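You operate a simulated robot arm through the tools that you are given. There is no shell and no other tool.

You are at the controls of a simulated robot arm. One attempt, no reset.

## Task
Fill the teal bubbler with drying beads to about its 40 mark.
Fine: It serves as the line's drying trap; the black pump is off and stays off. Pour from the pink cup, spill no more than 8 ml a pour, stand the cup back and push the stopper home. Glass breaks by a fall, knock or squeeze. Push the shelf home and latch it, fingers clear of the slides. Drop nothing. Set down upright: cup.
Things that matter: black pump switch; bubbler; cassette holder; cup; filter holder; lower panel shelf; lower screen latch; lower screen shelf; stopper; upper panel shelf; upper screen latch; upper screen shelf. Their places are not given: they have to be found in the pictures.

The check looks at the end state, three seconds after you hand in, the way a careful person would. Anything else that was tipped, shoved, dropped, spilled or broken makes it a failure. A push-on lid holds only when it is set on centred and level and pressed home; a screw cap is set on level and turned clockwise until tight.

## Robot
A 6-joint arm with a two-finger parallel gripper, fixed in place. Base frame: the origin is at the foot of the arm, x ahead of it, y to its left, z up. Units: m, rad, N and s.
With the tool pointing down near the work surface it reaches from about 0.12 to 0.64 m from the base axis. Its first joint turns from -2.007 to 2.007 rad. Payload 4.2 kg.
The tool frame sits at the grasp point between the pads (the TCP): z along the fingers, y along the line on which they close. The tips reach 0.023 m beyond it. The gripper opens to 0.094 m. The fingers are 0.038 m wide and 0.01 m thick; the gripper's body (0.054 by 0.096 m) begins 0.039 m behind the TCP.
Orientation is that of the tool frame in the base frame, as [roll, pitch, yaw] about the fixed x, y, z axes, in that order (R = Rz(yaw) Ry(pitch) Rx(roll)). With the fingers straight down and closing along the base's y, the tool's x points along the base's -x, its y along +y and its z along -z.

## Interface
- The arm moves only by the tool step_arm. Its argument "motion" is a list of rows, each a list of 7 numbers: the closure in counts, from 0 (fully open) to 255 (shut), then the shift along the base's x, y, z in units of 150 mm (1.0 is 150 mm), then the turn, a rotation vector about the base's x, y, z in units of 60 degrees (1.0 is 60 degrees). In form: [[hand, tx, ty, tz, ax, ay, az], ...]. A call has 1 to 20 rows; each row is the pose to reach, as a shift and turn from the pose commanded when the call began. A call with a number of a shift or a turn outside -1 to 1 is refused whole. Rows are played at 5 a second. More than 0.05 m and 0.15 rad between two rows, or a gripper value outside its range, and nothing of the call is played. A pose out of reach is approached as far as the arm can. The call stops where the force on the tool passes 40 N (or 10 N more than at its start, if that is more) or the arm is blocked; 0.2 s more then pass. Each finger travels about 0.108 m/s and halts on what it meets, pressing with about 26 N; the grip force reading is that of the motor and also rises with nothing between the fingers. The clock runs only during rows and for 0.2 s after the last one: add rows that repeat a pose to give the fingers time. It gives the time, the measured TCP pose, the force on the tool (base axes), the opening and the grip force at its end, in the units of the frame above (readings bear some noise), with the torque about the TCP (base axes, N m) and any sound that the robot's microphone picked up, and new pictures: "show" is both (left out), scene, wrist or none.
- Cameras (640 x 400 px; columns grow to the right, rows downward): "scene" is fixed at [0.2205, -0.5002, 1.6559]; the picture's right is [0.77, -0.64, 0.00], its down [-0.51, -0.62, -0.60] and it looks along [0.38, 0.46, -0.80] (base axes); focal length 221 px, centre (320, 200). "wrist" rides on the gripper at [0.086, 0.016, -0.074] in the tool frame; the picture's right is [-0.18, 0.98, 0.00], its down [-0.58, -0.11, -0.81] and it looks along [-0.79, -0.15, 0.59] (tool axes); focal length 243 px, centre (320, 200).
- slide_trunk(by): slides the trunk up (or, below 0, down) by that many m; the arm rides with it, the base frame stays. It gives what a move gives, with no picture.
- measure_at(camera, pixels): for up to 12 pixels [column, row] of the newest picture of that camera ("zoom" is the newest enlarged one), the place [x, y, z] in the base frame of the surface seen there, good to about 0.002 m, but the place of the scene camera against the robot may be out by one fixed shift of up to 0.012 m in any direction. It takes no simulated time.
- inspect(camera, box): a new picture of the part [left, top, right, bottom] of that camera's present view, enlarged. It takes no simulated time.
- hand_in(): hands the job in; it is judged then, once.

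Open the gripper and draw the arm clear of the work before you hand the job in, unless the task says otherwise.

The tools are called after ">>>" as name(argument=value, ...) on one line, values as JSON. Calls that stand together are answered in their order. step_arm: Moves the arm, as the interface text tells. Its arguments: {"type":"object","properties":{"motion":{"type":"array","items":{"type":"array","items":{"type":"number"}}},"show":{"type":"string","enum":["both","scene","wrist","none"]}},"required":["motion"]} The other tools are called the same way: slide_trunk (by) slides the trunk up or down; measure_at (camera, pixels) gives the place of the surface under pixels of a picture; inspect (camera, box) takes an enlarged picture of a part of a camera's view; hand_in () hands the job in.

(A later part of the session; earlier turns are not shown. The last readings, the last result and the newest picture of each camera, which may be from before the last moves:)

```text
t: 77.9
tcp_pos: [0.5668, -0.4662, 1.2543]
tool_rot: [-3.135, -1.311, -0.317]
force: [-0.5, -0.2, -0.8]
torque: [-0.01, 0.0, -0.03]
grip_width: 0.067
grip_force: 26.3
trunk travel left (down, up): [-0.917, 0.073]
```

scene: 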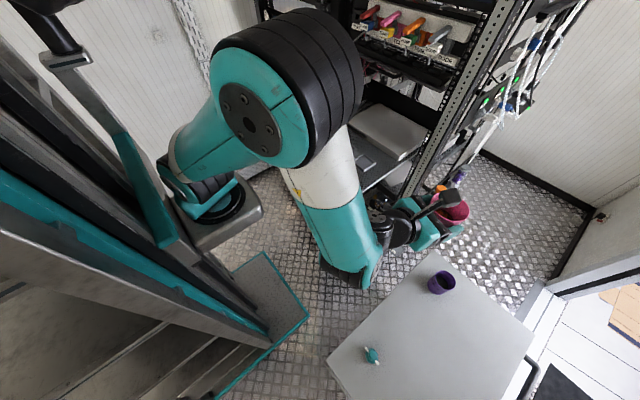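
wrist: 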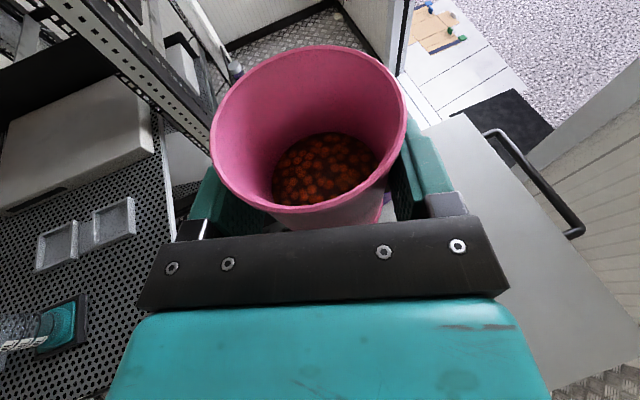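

The carry is going well, with the cup level. I'll continue the arc toward the bubbler.

>>> step_arm(motion=[[95, 0.03, 0.28, 0, 0, 0, 0.1], [95, 0.05, 0.57, 0, 0, 0, 0.2], [95, 0.06, 0.86, 0, 0, 0, 0.3], [95, 0.06, 0.86, 0, 0, 0, 0.3]], show="none")

>>> step_arm(motion=[[95, 0.0, 0.25, 0, 0, 0, 0.1], [95, 0.0, 0.5, 0, 0, 0, 0.2], [95, 0.0, 0.75, 0, 0, 0, 0.3], [95, 0.0, 0.9, 0, 0, 0, 0.4], [95, 0.0, 0.9, 0, 0, 0, 0.4]], show="both")

```text
t: 78.9
tcp_pos: [0.5753, -0.3387, 1.2568]
tool_rot: [-3.136, -1.31, -0.003]
force: [-0.3, -0.5, -1.4]
torque: [0.01, 0.02, 0.02]
grip_width: 0.0668
grip_force: 25.8
trunk travel left (down, up): [-0.917, 0.073]
```

```text
t: 80.1
tcp_pos: [0.5842, -0.2128, 1.2549]
tool_rot: [-3.136, -1.31, 0.416]
force: [0.7, 0.0, -1.9]
torque: [-0.01, 0.03, -0.01]
grip_width: 0.0666
grip_force: 25.7
out of reach, approached as far as the arm can: row 2, 3, 4, 5
trunk travel left (down, up): [-0.917, 0.073]
```

scene: 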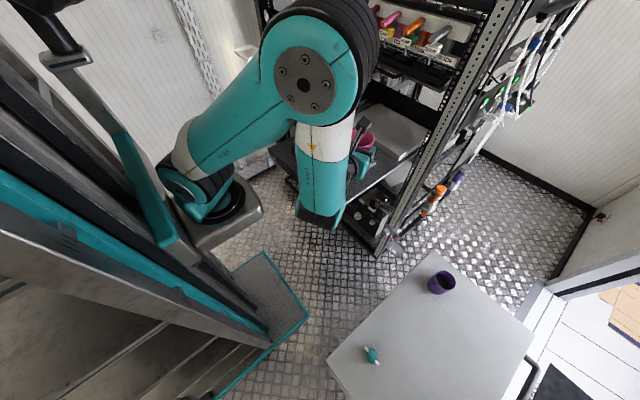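
wrist: 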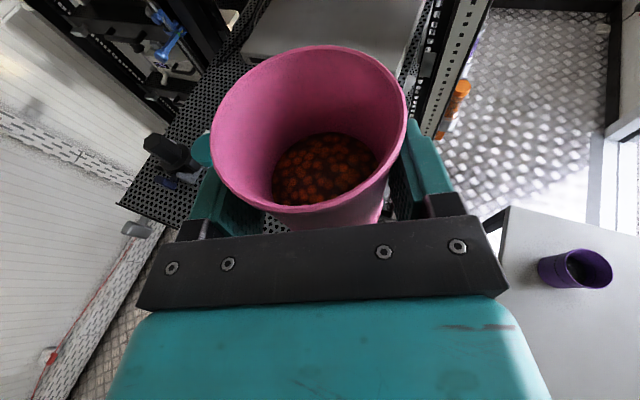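

I'm at (0.584, −0.213) heading 24°, near the inner reach limit. Tilting the cup partly forward (35°, no flow expected) moves the wrist up and frees reach, so I'll do that while moving nearer.

>>> step_arm(motion=[[95, 0.02, 0.1, 0, -0.047, 0.107, 0], [95, 0.04, 0.2, 0, -0.094, 0.213, 0], [95, 0.06, 0.3, 0, -0.141, 0.32, 0], [95, 0.08, 0.4, 0, -0.189, 0.427, 0], [95, 0.1, 0.5, 0, -0.2357, 0.5337, 0], [95, 0.1, 0.5, 0, -0.2357, 0.5337, 0]], show="both")

```text
t: 81.5
tcp_pos: [0.5996, -0.1343, 1.2565]
tool_rot: [-3.136, -0.7, 0.416]
force: [-1.1, 0.5, -1.0]
torque: [0.0, 0.01, 0.02]
grip_width: 0.0665
grip_force: 25.8
out of reach, approached as far as the arm can: row 1, 2
trunk travel left (down, up): [-0.917, 0.073]
```

scene: 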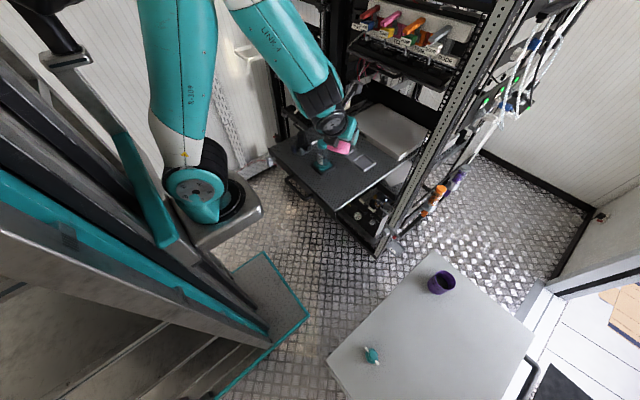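
wrist: 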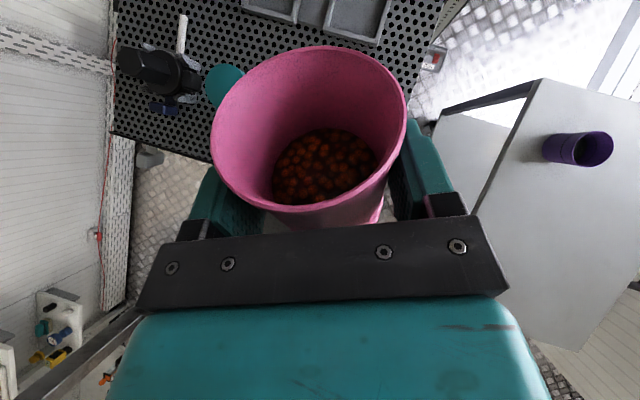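

The beads stay put at 35° tilt, and the bubbler collar is visible at (225,85). I'll move so the lip comes over the mouth, still high, and check alignment from the wrist view.

>>> step_arm(motion=[[95, -0.03, 0.2, 0, 0, 0, 0], [95, -0.06, 0.4, 0, 0, 0, 0], [95, -0.11, 0.65, 0, 0, 0, 0], [95, -0.11, 0.65, 0, 0, 0, 0]], show="both")

```text
t: 82.5
tcp_pos: [0.585, -0.0359, 1.2559]
tool_rot: [-3.135, -0.698, 0.416]
force: [-0.3, -0.1, -0.8]
torque: [-0.01, -0.05, 0.01]
grip_width: 0.0667
grip_force: 25.9
out of reach, approached as far as the arm can: row 3, 4
trunk travel left (down, up): [-0.917, 0.073]
```

scene: 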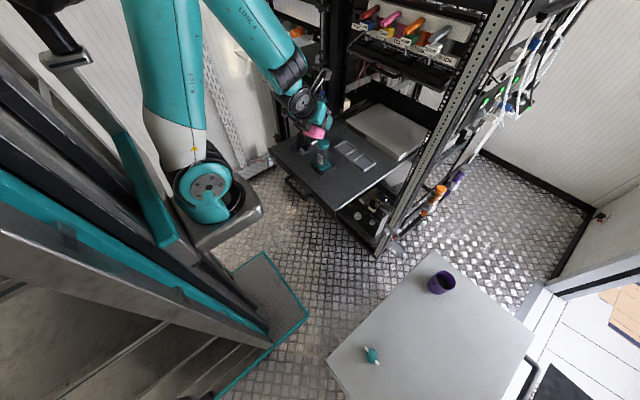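
wrist: 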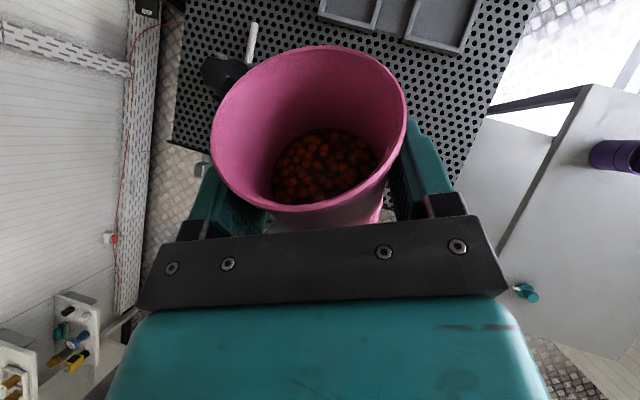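

The mouth is hidden below the lip at this tilt. I'll go to 50° tilt and lower to lip z≈1.19, about 55 mm above the mouth, to see past the lip.

>>> step_arm(motion=[[95, 0, 0, -0.12, -0.034, 0.076, 0], [95, 0, 0, -0.25, -0.067, 0.153, 0], [95, 0, 0, -0.373, -0.101, 0.229, 0], [95, 0, 0, -0.373, -0.101, 0.229, 0]], show="both")

>>> inspect(camera="scene", box=[285, 95, 365, 185])

```text
t: 83.5
tcp_pos: [0.587, -0.0374, 1.2007]
tool_rot: [-3.136, -0.436, 0.415]
force: [0.3, -0.4, -0.8]
torque: [-0.01, 0.0, -0.02]
grip_width: 0.0666
grip_force: 25.9
trunk travel left (down, up): [-0.917, 0.073]
```

scene: 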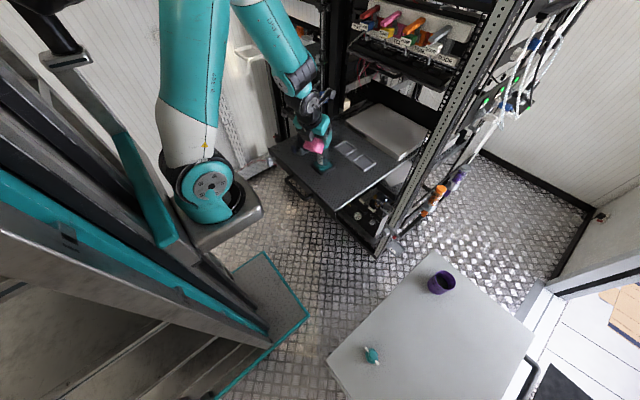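
wrist: 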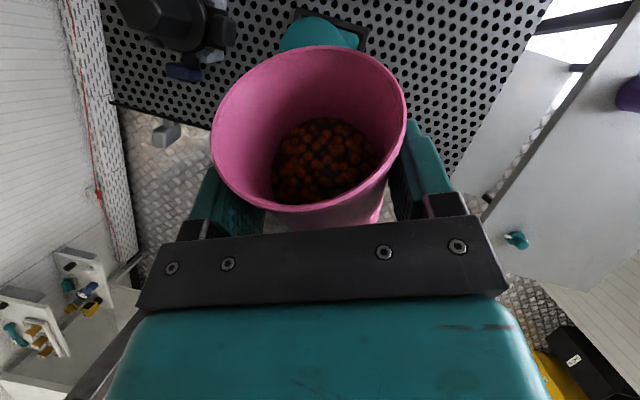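

```text
4.44 times, centred on (325, 140) of scene
```

zoom: 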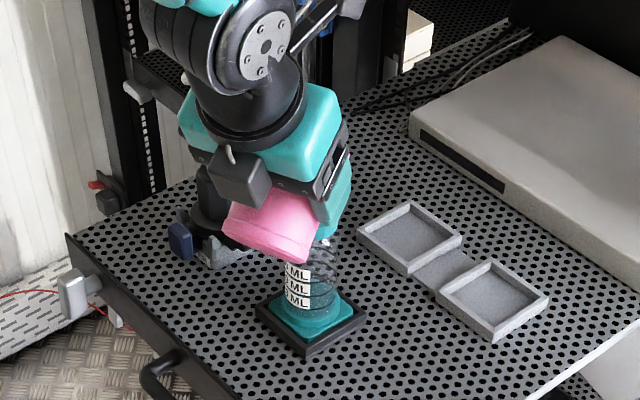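

The collar now shows just beyond the lip at (318,33), and the scene zoom also shows the bubbler's marks. I'll measure lip and collar positions in the wrist zoom.

>>> inspect(camera="wrist", box=[260, 0, 380, 80])

>>> measure_at(camera="zoom", pixels=[[300, 243], [250, 250], [350, 243], [200, 280], [420, 260], [300, 190], [340, 150], [250, 200], [400, 190], [150, 190], [480, 200], [340, 110]])

```text
5.00 times, centred on (320, 40) of wrist
```

zoom: 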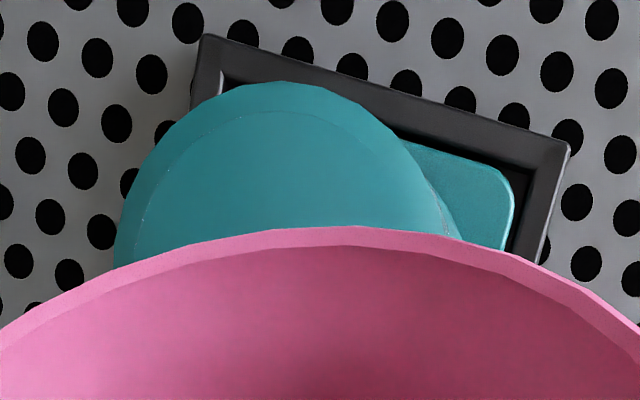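

```text
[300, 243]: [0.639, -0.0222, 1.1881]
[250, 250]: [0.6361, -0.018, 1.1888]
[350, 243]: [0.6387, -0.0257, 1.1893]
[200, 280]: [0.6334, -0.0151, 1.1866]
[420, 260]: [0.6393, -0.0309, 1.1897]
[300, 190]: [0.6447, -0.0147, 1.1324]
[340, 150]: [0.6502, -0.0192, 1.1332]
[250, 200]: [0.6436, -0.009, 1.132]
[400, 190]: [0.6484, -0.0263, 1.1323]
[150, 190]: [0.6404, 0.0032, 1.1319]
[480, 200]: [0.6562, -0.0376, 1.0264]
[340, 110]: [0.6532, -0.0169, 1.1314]
```

The lip is 1–2 mm past the mouth centre and about 1.6 mm right of it at z≈1.188. I'll tilt to 55° and bring the lip to about 19 mm above the mouth, correcting the offsets.

>>> step_arm(motion=[[95, -0.009, 0.002, -0.08, -0.011, 0.025, 0], [95, -0.0175, 0.004, -0.15, -0.022, 0.05, 0], [95, -0.0175, 0.004, -0.206, -0.0337, 0.0762, 0], [95, -0.0175, 0.004, -0.206, -0.0337, 0.0762, 0], [95, -0.0175, 0.004, -0.206, -0.0337, 0.0762, 0]], show="both")

>>> inspect(camera="scene", box=[295, 115, 355, 180])

>>> inspect(camera="wrist", box=[260, 0, 380, 80])

```text
t: 84.7
tcp_pos: [0.5822, -0.0374, 1.1714]
tool_rot: [-3.135, -0.349, 0.415]
force: [0.0, 0.6, -0.6]
torque: [-0.02, -0.03, 0.02]
grip_width: 0.0663
grip_force: 26.1
trunk travel left (down, up): [-0.917, 0.073]
```

scene: 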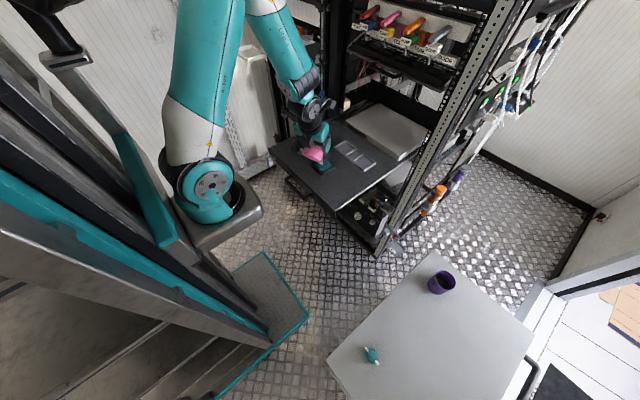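
wrist: 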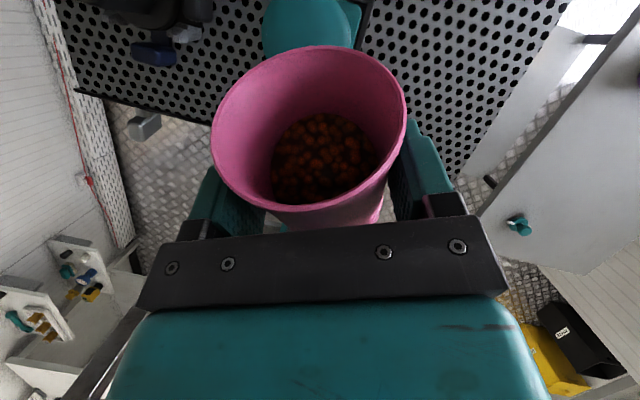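

```text
6.15 times, centred on (325, 148) of scene
```

zoom: 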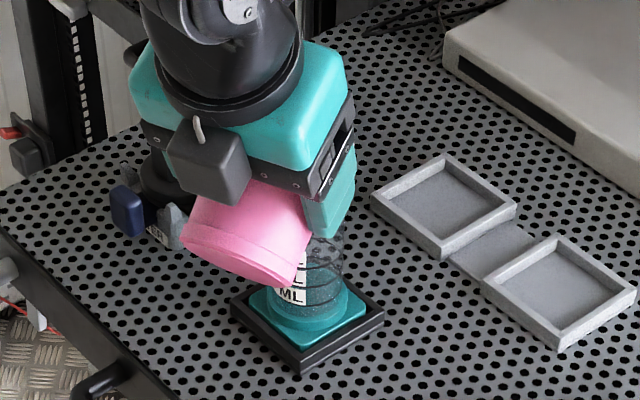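

```text
5.00 times, centred on (320, 40) of wrist
```

zoom: 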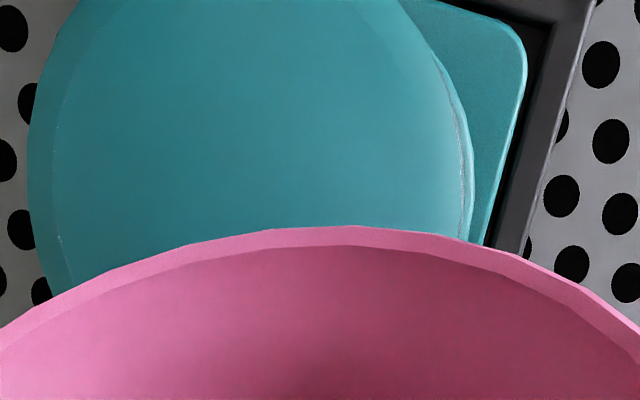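

The bead surface is starting to lean toward the lip, with no flow yet. I'll re-measure lip and collar here to check lateral alignment.

>>> measure_at(camera="zoom", pixels=[[345, 235], [250, 245], [150, 268], [450, 245], [550, 280], [250, 120], [50, 150], [455, 150], [250, 20], [120, 30], [400, 60], [250, 210]])

```text
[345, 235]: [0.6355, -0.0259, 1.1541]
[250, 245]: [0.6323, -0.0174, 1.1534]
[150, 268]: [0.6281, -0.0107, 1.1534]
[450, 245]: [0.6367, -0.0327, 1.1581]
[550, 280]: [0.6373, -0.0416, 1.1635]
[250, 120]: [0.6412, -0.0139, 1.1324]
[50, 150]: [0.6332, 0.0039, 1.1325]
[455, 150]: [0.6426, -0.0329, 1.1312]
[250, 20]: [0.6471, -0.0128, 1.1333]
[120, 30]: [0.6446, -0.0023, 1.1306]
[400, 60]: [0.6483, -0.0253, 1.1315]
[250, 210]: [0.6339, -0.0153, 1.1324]
```

The lip is about 4 mm short of the mouth centre and slightly left, within tolerance. I'll correct by 2 mm forward and 1.5 mm right while tilting to 60°, pivoting on the lip.

>>> step_arm(motion=[[95, 0.013, 0, 0.015, -0.017, 0.038, 0], [95, 0.0267, 0.0007, 0.03, -0.0337, 0.0762, 0], [95, 0.0267, 0.0007, 0.03, -0.0337, 0.0762, 0], [95, 0.0267, 0.0007, 0.03, -0.0337, 0.0762, 0]], show="wrist")

>>> inspect(camera="scene", box=[305, 130, 345, 175])

>>> inspect(camera="wrist", box=[200, 0, 420, 220])

```text
t: 85.7
tcp_pos: [0.5873, -0.0385, 1.1749]
tool_rot: [-3.136, -0.263, 0.415]
force: [0.0, -0.4, -1.1]
torque: [0.0, 0.0, 0.01]
grip_width: 0.0668
grip_force: 26.1
trunk travel left (down, up): [-0.917, 0.073]
```

wrist: 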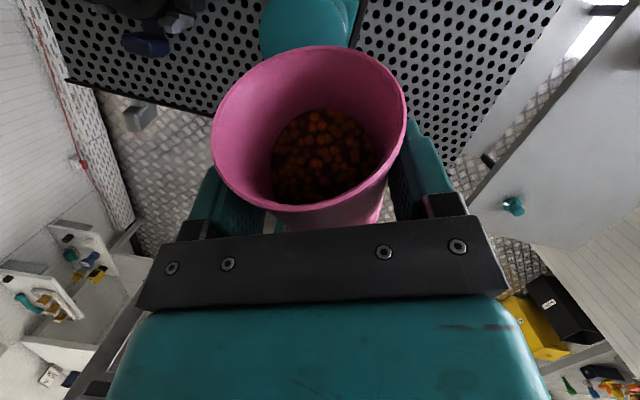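

```text
8.89 times, centred on (325, 152) of scene
```

zoom: 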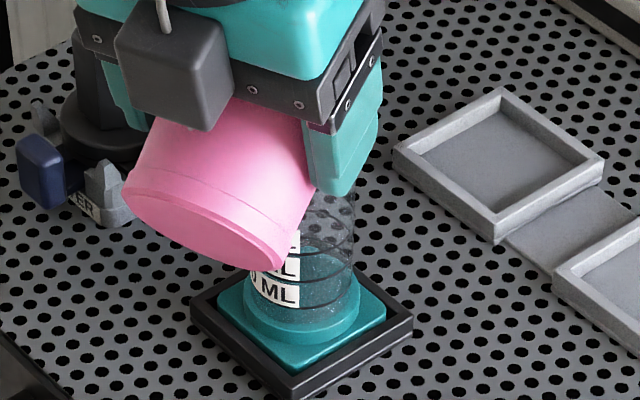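

```text
1.82 times, centred on (310, 110) of wrist
```

zoom: 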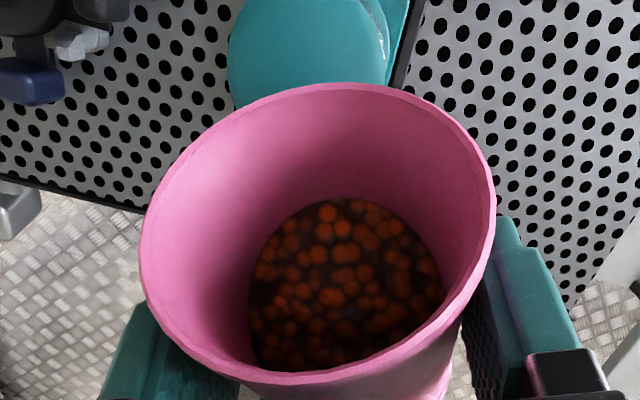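

No flow yet; the bead surface lags the tilt like a granular material. I'll measure its slope to predict when it reaches the lip.

>>> measure_at(camera="zoom", pixels=[[335, 205], [340, 240], [345, 280], [345, 320], [345, 355], [270, 280], [425, 280], [330, 170], [330, 130], [330, 95], [310, 50], [300, 90]])

```text
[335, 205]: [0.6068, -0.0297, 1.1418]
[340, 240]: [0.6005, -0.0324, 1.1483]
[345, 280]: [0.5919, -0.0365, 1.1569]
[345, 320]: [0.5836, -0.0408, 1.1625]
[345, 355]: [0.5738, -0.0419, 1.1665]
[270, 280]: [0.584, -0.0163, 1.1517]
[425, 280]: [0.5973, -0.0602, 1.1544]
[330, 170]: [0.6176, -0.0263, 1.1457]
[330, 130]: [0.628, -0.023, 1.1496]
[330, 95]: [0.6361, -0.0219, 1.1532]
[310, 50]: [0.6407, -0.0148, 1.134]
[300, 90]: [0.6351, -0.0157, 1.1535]
```

The bead slope is about 35°, so flow should start near 90–93° tilt. I'll pivot on the lip up to 75°, then 85°, watching.

>>> step_arm(motion=[[95, 0.015, 0.0065, 0.02, -0.034, 0.076, 0], [95, 0.03, 0.013, 0.041, -0.067, 0.153, 0], [95, 0.044, 0.0194, 0.062, -0.101, 0.229, 0], [95, 0.044, 0.0194, 0.062, -0.101, 0.229, 0]], show="wrist")

>>> step_arm(motion=[[95, 0.013, 0.006, 0.015, -0.022, 0.051, 0], [95, 0.026, 0.012, 0.031, -0.045, 0.102, 0], [95, 0.0397, 0.0175, 0.0467, -0.0673, 0.1525, 0], [95, 0.0397, 0.0175, 0.0467, -0.0673, 0.1525, 0]], show="both")

>>> inspect(camera="scene", box=[305, 130, 345, 175])

>>> inspect(camera="wrist", box=[200, 0, 420, 220])

```text
t: 86.7
tcp_pos: [0.5948, -0.0339, 1.1849]
tool_rot: [-3.135, 0.0, 0.415]
force: [-1.0, 0.3, -1.4]
torque: [0.02, 0.0, -0.03]
grip_width: 0.0666
grip_force: 25.9
trunk travel left (down, up): [-0.917, 0.073]
```

wrist: 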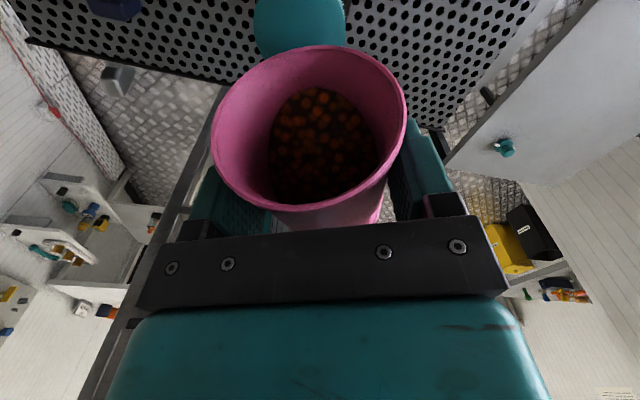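

```text
t: 87.7
tcp_pos: [0.6019, -0.0318, 1.1916]
tool_rot: [-3.136, 0.174, 0.417]
force: [0.4, -1.2, -0.4]
torque: [0.03, 0.0, 0.02]
grip_width: 0.0663
grip_force: 25.4
trunk travel left (down, up): [-0.917, 0.073]
```

scene: 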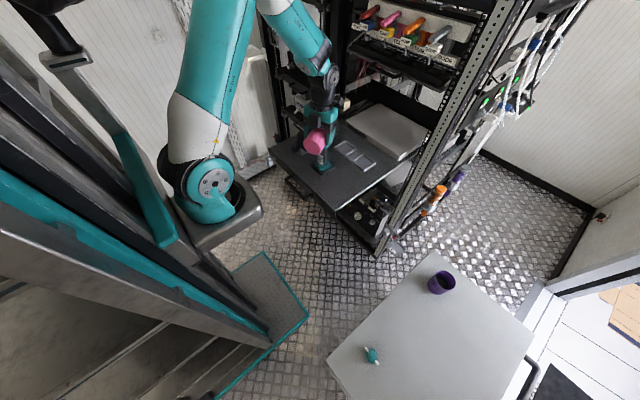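
wrist: 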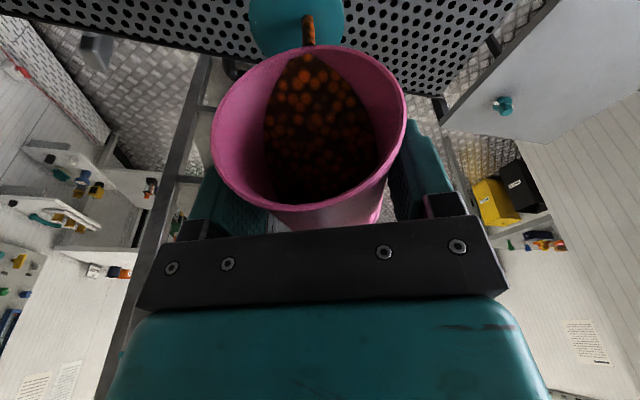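

```text
8.89 times, centred on (325, 152) of scene
```

zoom: 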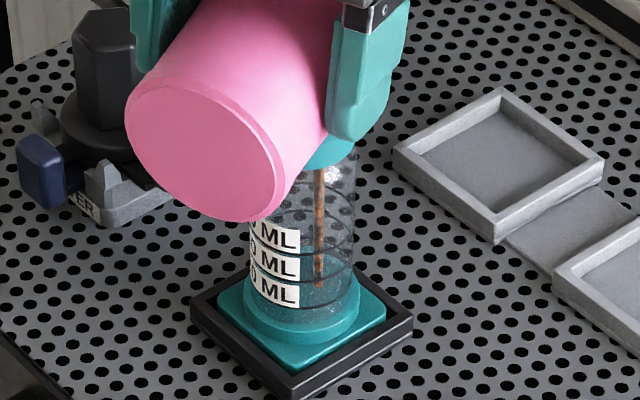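

```text
1.82 times, centred on (310, 110) of wrist
```

zoom: 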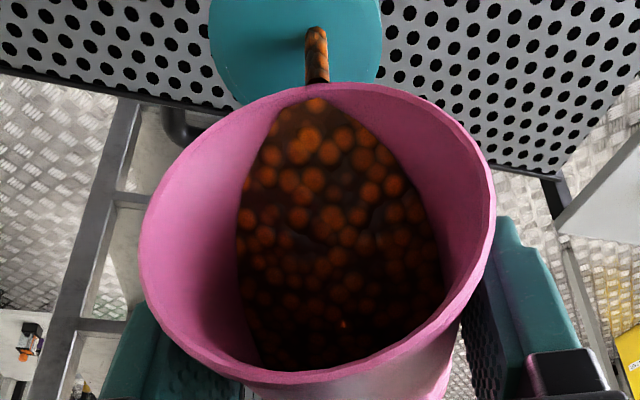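

Flow has started at 85°: a thin stream leaves the lip and is seen falling inside the glass. I'll hold for short intervals and watch the level.

>>> step_arm(motion=[[95, 0, 0, 0, 0, 0, 0], [95, 0, 0, 0, 0, 0, 0]], show="wrist")

>>> inspect(camera="scene", box=[310, 140, 340, 172])

>>> inspect(camera="wrist", box=[240, 0, 380, 100])

```text
t: 88.3
tcp_pos: [0.6014, -0.0324, 1.1909]
tool_rot: [-3.138, 0.175, 0.415]
force: [0.2, 0.1, -1.1]
torque: [-0.01, -0.02, 0.0]
grip_width: 0.0662
grip_force: 26.0
trunk travel left (down, up): [-0.917, 0.073]
```

wrist: 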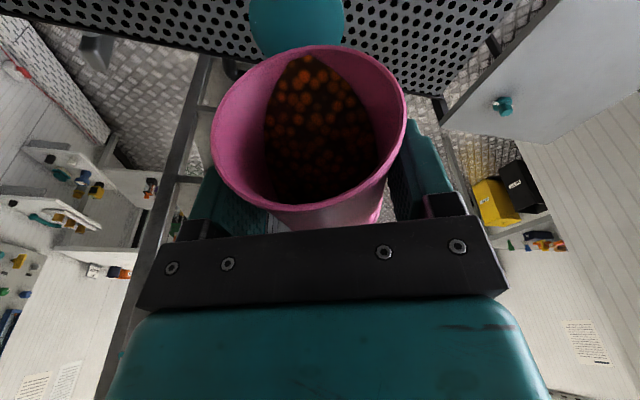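

```text
12.50 times, centred on (325, 156) of scene
```

zoom: 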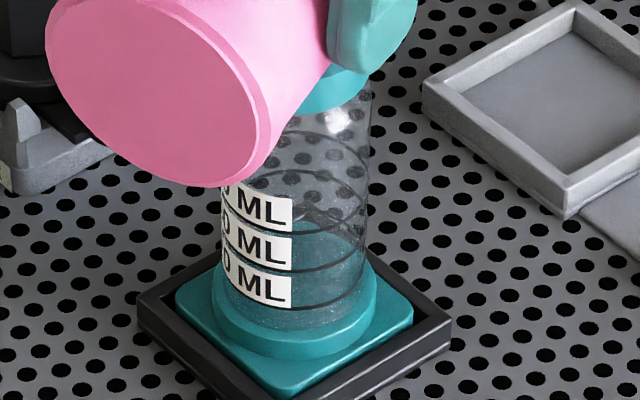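

```text
4.00 times, centred on (310, 50) of wrist
```

zoom: 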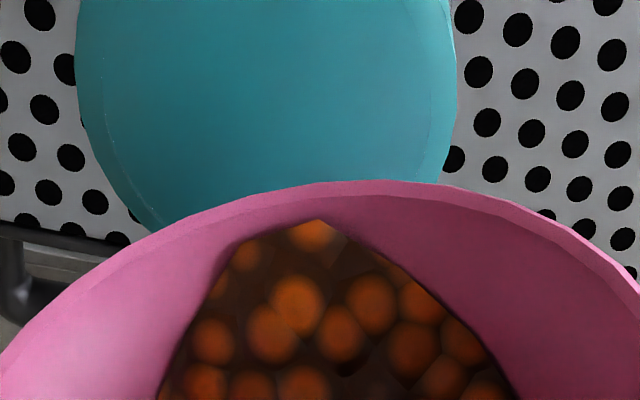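

Flow stops by itself at each tilt, so tilt sets the poured amount. The stream was about 4–5 mm right and forward of centre, so I'll trim left and back, then go to 88°.

>>> step_arm(motion=[[95, -0.0216, 0.016, 0, 0, 0, 0], [95, -0.012, 0.02, 0.008, -0.0135, 0.03, 0], [95, -0.008, 0.022, 0.0127, -0.0202, 0.0458, 0]], show="wrist")

>>> inspect(camera="scene", box=[310, 140, 340, 172])

>>> inspect(camera="wrist", box=[240, 0, 380, 100])

```text
t: 89.1
tcp_pos: [0.5994, -0.0297, 1.1937]
tool_rot: [-3.136, 0.228, 0.414]
force: [-0.4, -0.2, -1.4]
torque: [0.01, -0.01, 0.02]
grip_width: 0.0661
grip_force: 26.0
trunk travel left (down, up): [-0.917, 0.073]
```

wrist: 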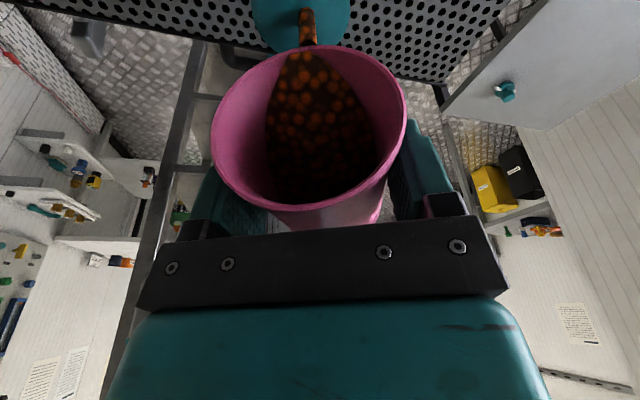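

```text
12.50 times, centred on (325, 156) of scene
```

zoom: 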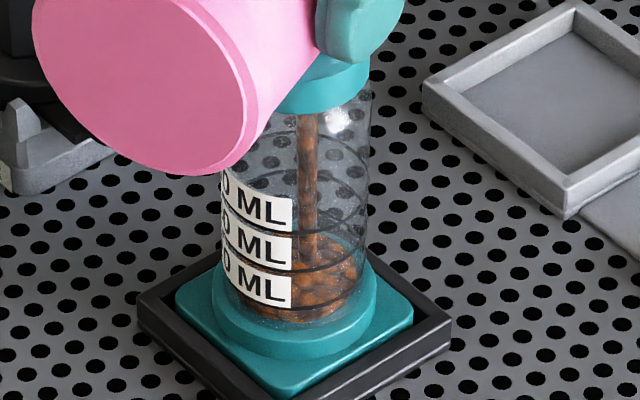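

```text
4.00 times, centred on (310, 50) of wrist
```

zoom: 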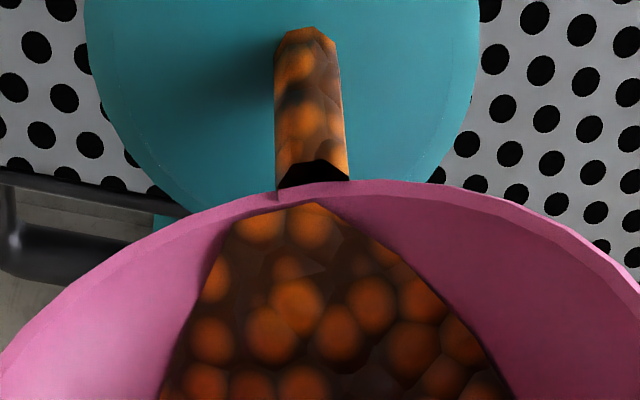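

Beads are filling the bottle quickly and the stream is centred in the mouth. Time is paused, so I'll measure the bead level against the mark rings now.

>>> inspect(camera="scene", box=[312, 148, 336, 170])

>>> measure_at(camera="zoom", pixels=[[330, 220], [330, 240], [330, 260], [330, 280], [330, 300], [280, 270], [380, 240], [300, 240], [360, 220], [340, 200], [250, 250], [250, 170]])

```text
16.00 times, centred on (324, 159) of scene
```

zoom: 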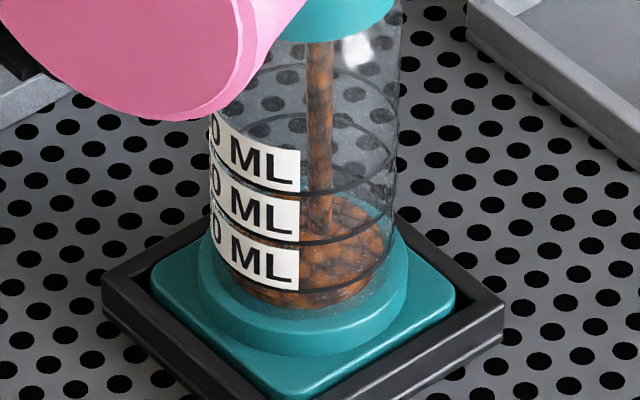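

```text
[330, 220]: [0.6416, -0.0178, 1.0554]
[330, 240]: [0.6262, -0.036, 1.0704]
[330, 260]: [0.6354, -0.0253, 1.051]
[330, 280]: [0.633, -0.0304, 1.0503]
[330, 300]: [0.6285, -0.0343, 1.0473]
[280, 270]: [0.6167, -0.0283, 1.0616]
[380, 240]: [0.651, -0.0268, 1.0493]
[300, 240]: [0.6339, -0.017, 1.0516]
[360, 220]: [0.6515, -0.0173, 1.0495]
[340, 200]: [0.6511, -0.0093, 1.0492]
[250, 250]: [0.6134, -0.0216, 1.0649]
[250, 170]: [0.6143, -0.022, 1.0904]
```

The bead surface is at z≈1.050 (scene frame) and the 40 ring at ≈1.070, so I estimate about 14 ml so far. I'll hold one short interval and re-measure, including the rings.

>>> step_arm(motion=[[95, 0, 0, 0, 0, 0, 0]], show="wrist")

>>> inspect(camera="scene", box=[312, 148, 336, 170])

>>> measure_at(camera="zoom", pixels=[[330, 225], [345, 205], [380, 240], [330, 260], [350, 265], [335, 190], [335, 238], [335, 292], [300, 190], [300, 237], [285, 287], [360, 215]])

```text
t: 89.5
tcp_pos: [0.5985, -0.0307, 1.1944]
tool_rot: [-3.137, 0.227, 0.415]
force: [0.6, -0.5, -0.4]
torque: [0.0, -0.01, -0.01]
grip_width: 0.0664
grip_force: 25.8
trunk travel left (down, up): [-0.917, 0.073]
```

wrist: 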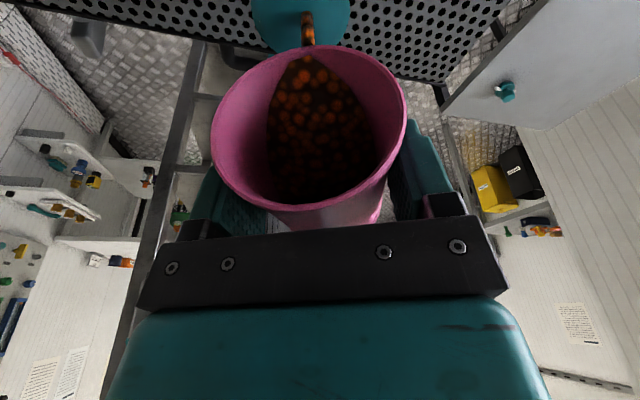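

```text
16.00 times, centred on (324, 159) of scene
```

zoom: 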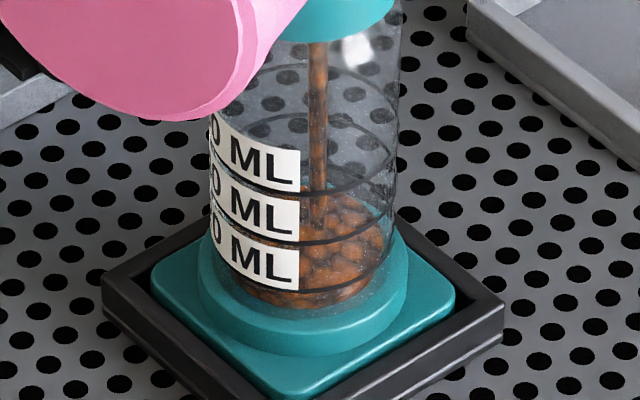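

```text
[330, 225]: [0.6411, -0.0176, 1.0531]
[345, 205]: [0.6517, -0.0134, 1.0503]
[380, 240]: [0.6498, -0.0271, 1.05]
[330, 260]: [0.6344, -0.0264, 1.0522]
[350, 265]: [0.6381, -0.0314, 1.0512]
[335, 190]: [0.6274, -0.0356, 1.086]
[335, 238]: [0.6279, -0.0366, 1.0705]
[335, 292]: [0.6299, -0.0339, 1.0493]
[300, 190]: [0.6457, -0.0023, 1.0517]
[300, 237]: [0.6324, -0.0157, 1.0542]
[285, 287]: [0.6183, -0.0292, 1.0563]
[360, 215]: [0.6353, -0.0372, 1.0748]
```

Level is about 1.0515; rings: 40 at 1.0705, 60 at 1.086. So it holds about 15–16 ml, and the stream is thinning. I'll hold a bit longer for equilibrium at this tilt.

>>> step_arm(motion=[[95, 0, 0, 0, 0, 0, 0], [95, 0, 0, 0, 0, 0, 0], [95, 0, 0, 0, 0, 0, 0]], show="wrist")

>>> inspect(camera="scene", box=[312, 148, 336, 170])

>>> measure_at(camera="zoom", pixels=[[330, 225], [345, 205], [380, 240], [330, 260], [350, 265], [370, 225], [340, 270], [310, 215], [360, 250]])

```text
t: 90.3
tcp_pos: [0.6002, -0.0302, 1.1945]
tool_rot: [-3.137, 0.227, 0.416]
force: [0.5, 0.3, -0.3]
torque: [-0.02, -0.02, -0.03]
grip_width: 0.0663
grip_force: 26.1
trunk travel left (down, up): [-0.917, 0.073]
```

wrist: 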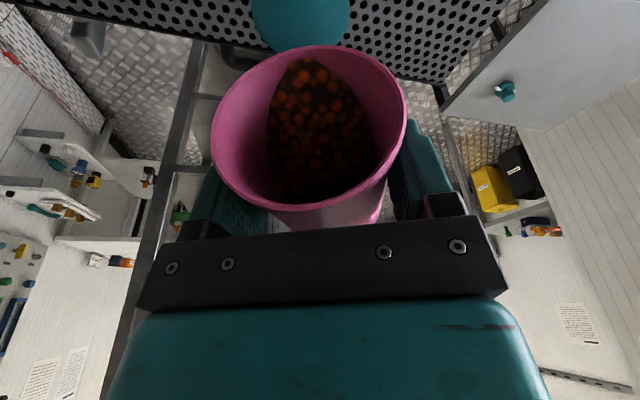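

```text
16.00 times, centred on (324, 159) of scene
```

zoom: 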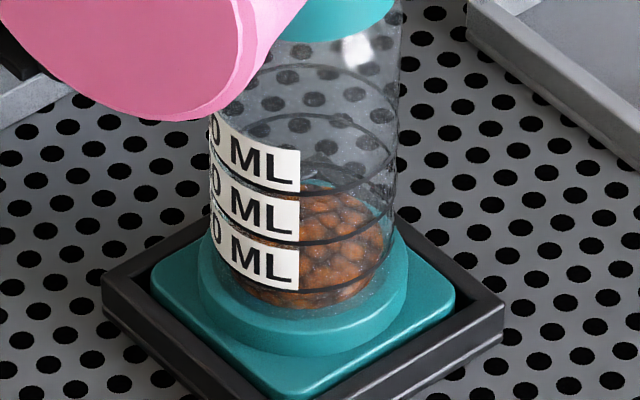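

```text
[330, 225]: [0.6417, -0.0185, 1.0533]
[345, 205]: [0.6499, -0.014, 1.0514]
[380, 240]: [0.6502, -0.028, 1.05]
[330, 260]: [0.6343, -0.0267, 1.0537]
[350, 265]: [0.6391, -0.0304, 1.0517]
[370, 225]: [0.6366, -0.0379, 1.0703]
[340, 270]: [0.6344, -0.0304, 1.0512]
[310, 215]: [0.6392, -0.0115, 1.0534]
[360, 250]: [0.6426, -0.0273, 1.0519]
```

About 16 ml at equilibrium for 88°. I need about 24 ml more at roughly 5 ml per degree, so I'll tilt to 90° and let it settle.

>>> step_arm(motion=[[95, 0.0045, 0.002, 0.004, -0.0067, 0.0153, 0], [95, 0.009, 0.004, 0.008, -0.0135, 0.0305, 0], [95, 0.009, 0.004, 0.008, -0.0135, 0.0305, 0], [95, 0.009, 0.004, 0.008, -0.0135, 0.0305, 0]], show="wrist")

>>> inspect(camera="scene", box=[312, 148, 336, 170])

>>> measure_at(camera="zoom", pixels=[[330, 215], [345, 205], [380, 230], [330, 255], [350, 255], [340, 265], [310, 205], [360, 240], [335, 225]])

```text
t: 91.3
tcp_pos: [0.6006, -0.0292, 1.1928]
tool_rot: [-3.136, 0.263, 0.415]
force: [-1.0, -0.5, -0.8]
torque: [0.01, -0.02, -0.01]
grip_width: 0.0664
grip_force: 25.5
trunk travel left (down, up): [-0.917, 0.073]
```

wrist: 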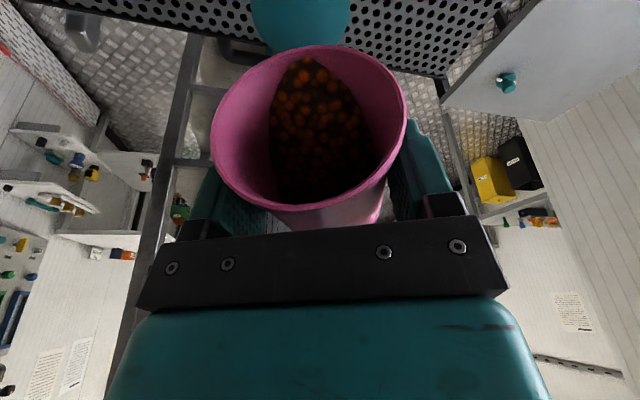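

```text
16.00 times, centred on (324, 159) of scene
```

zoom: 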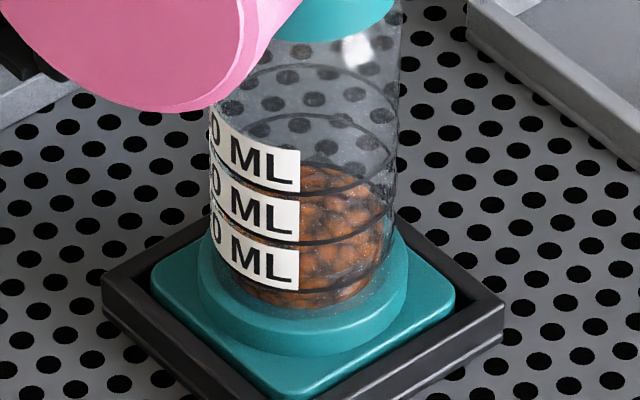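

```text
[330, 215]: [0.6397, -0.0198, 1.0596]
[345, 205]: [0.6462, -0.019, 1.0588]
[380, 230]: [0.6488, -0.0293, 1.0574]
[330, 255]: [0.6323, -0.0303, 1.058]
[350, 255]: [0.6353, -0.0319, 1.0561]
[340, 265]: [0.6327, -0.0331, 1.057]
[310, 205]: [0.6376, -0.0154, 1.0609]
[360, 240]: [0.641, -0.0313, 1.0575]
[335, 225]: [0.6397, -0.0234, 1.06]
```

About 24–25 ml now. I'll tilt 2.5° more to 92.5° and let it settle, expecting about 35 ml.

>>> step_arm(motion=[[95, 0.006, 0.0025, 0.005, -0.0084, 0.019, 0], [95, 0.0116, 0.0051, 0.0095, -0.0168, 0.0381, 0], [95, 0.0116, 0.0051, 0.0095, -0.0168, 0.0381, 0], [95, 0.0116, 0.0051, 0.0095, -0.0168, 0.0381, 0], [95, 0.0116, 0.0051, 0.0095, -0.0168, 0.0381, 0]], show="wrist")

>>> inspect(camera="scene", box=[312, 148, 336, 170])

>>> measure_at(camera="zoom", pixels=[[330, 205], [345, 200], [380, 220], [330, 225], [350, 250], [340, 260], [310, 200], [360, 230], [335, 215], [325, 180], [350, 180]])

```text
t: 92.5
tcp_pos: [0.6028, -0.027, 1.1956]
tool_rot: [-3.137, 0.305, 0.416]
force: [0.0, -0.4, -1.0]
torque: [0.01, -0.03, 0.01]
grip_width: 0.066
grip_force: 26.5
trunk travel left (down, up): [-0.917, 0.073]
```

wrist: 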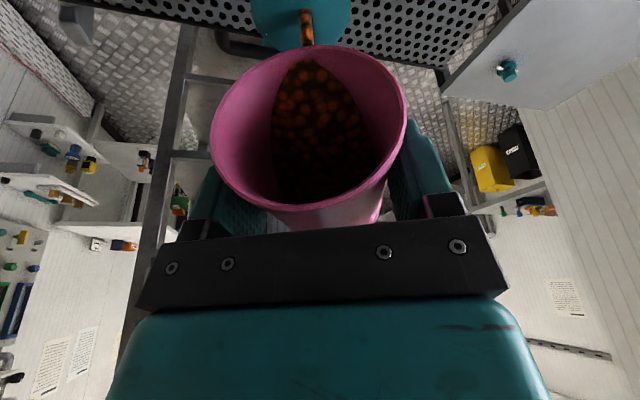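

```text
16.00 times, centred on (324, 159) of scene
```

zoom: 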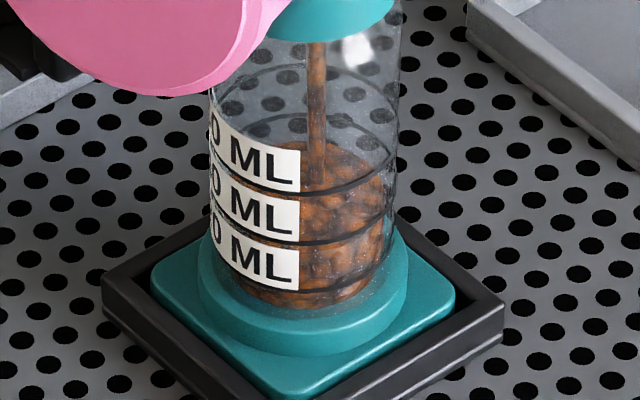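

```text
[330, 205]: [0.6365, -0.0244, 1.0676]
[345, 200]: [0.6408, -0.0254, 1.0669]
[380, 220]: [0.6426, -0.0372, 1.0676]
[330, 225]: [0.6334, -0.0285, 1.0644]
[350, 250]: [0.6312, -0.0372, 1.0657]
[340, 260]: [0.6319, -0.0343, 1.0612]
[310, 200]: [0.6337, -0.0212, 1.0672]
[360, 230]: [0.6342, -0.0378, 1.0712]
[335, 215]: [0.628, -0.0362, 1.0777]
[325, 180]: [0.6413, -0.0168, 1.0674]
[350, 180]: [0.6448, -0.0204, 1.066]
```

About 35 ml with the stream thinning. I'll hold to let this tilt reach equilibrium.

>>> step_arm(motion=[[95, 0, 0, 0, 0, 0, 0], [95, 0, 0, 0, 0, 0, 0], [95, 0, 0, 0, 0, 0, 0]], show="wrist")

>>> inspect(camera="scene", box=[312, 148, 336, 170])

>>> measure_at(camera="zoom", pixels=[[330, 205], [345, 200], [375, 210], [330, 225], [350, 170], [310, 200], [325, 180], [350, 180], [330, 165], [370, 180], [315, 155]])

```text
t: 93.3
tcp_pos: [0.6025, -0.0276, 1.1955]
tool_rot: [-3.137, 0.303, 0.415]
force: [0.2, -0.3, -1.1]
torque: [0.02, 0.02, -0.02]
grip_width: 0.0659
grip_force: 25.6
trunk travel left (down, up): [-0.917, 0.073]
```

wrist: 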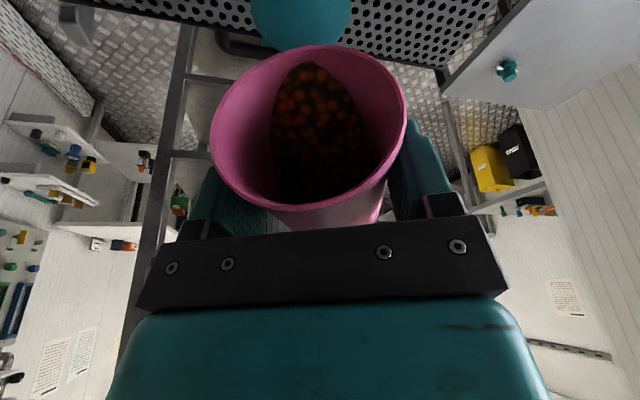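

```text
16.00 times, centred on (324, 159) of scene
```

zoom: 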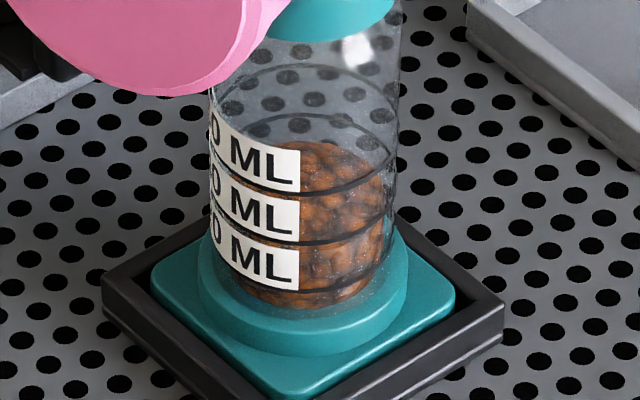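

```text
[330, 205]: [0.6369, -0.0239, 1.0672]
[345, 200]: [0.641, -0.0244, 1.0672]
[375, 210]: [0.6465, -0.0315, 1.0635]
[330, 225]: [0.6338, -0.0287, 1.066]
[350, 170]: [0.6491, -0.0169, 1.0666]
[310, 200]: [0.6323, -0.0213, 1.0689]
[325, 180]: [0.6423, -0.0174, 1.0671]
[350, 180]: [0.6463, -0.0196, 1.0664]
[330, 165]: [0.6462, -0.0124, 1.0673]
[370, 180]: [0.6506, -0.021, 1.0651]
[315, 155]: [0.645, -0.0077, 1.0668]
```

Equilibrium at about 35 ml (surface 1.0667 against the 40 ring at 1.0705). One more degree should add about 4–5 ml.

>>> step_arm(motion=[[95, 0.0047, 0.002, 0.0036, -0.0067, 0.01525, 0], [95, 0.0047, 0.002, 0.0036, -0.0067, 0.01525, 0], [95, 0.0047, 0.002, 0.0036, -0.0067, 0.01525, 0], [95, 0.0047, 0.002, 0.0036, -0.0067, 0.01525, 0], [95, 0.0047, 0.002, 0.0036, -0.0067, 0.01525, 0], [95, 0.0047, 0.002, 0.0036, -0.0067, 0.01525, 0]], show="wrist")

>>> inspect(camera="scene", box=[312, 148, 336, 170])

>>> measure_at(camera="zoom", pixels=[[330, 205], [345, 200], [375, 200], [330, 220], [350, 170], [310, 200], [325, 180], [350, 180], [330, 165], [370, 180], [315, 155]])

```text
t: 94.7
tcp_pos: [0.6036, -0.0274, 1.1967]
tool_rot: [-3.137, 0.324, 0.417]
force: [-0.2, 0.1, -0.3]
torque: [-0.03, 0.05, 0.02]
grip_width: 0.0657
grip_force: 26.3
trunk travel left (down, up): [-0.917, 0.073]
```

wrist: 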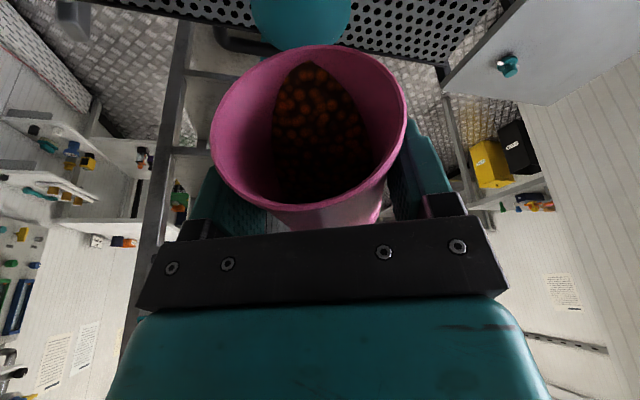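

```text
16.00 times, centred on (324, 159) of scene
```

zoom: 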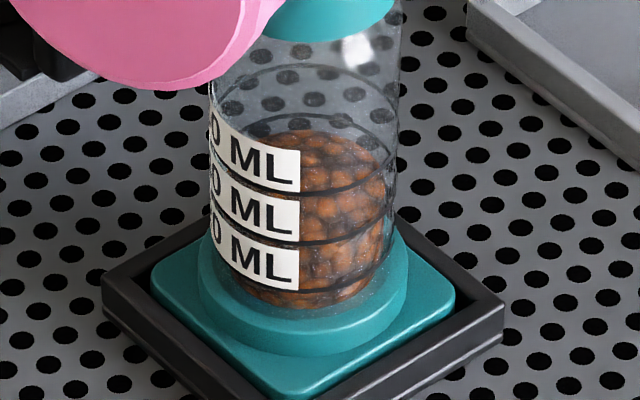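

```text
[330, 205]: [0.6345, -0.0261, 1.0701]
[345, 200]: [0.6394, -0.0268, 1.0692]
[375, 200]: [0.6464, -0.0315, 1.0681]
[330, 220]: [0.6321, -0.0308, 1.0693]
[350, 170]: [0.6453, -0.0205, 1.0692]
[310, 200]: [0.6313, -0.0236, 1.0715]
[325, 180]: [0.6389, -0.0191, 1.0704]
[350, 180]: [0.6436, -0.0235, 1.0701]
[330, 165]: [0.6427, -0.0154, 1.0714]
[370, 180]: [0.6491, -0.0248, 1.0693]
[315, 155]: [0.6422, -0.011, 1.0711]
```

The surface is at about 1.070 against the 40 ring at 1.0705, so it sits right at the 40 mark. I'll tilt the cup back and raise it away.

>>> step_arm(motion=[[95, -0.033, -0.0145, 0.03, 0.0505, -0.1145, 0], [95, -0.066, -0.029, 0.1, 0.101, -0.229, 0], [95, -0.1, -0.044, 0.2, 0.151, -0.343, 0], [95, -0.12, -0.053, 0.35, 0.202, -0.458, 0], [95, -0.12, -0.053, 0.5, 0.252, -0.572, 0], [95, -0.12, -0.053, 0.5, 0.252, -0.572, 0]], show="both")

>>> inspect(camera="scene", box=[300, 130, 350, 180])

```text
t: 96.1
tcp_pos: [0.5849, -0.0353, 1.2694]
tool_rot: [-3.137, -0.335, 0.414]
force: [0.6, -0.2, -1.1]
torque: [-0.01, 0.01, 0.0]
grip_width: 0.0653
grip_force: 25.9
trunk travel left (down, up): [-0.917, 0.073]
```

scene: 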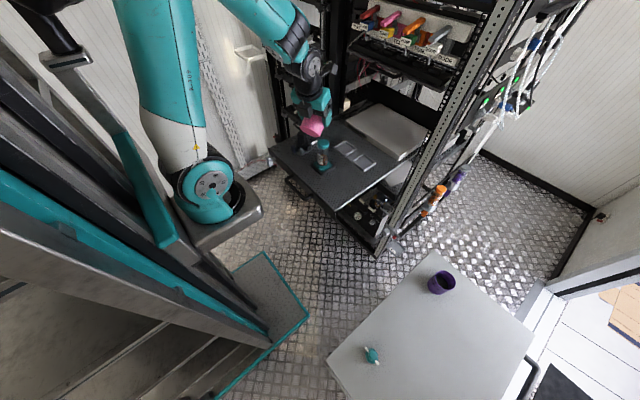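
wrist: 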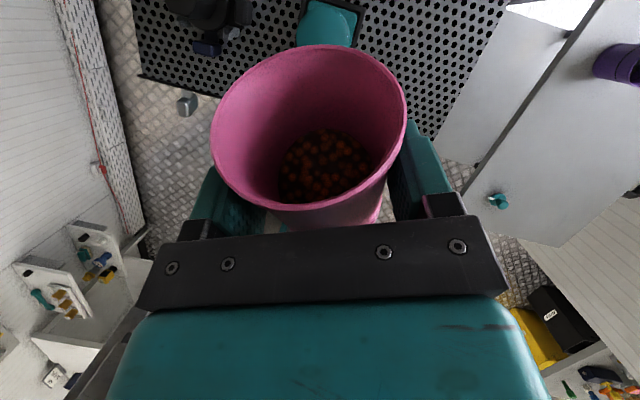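

```text
8.00 times, centred on (325, 155) of scene
```

zoom: 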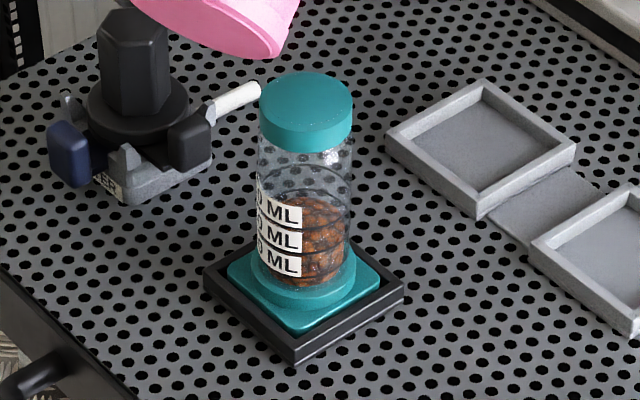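

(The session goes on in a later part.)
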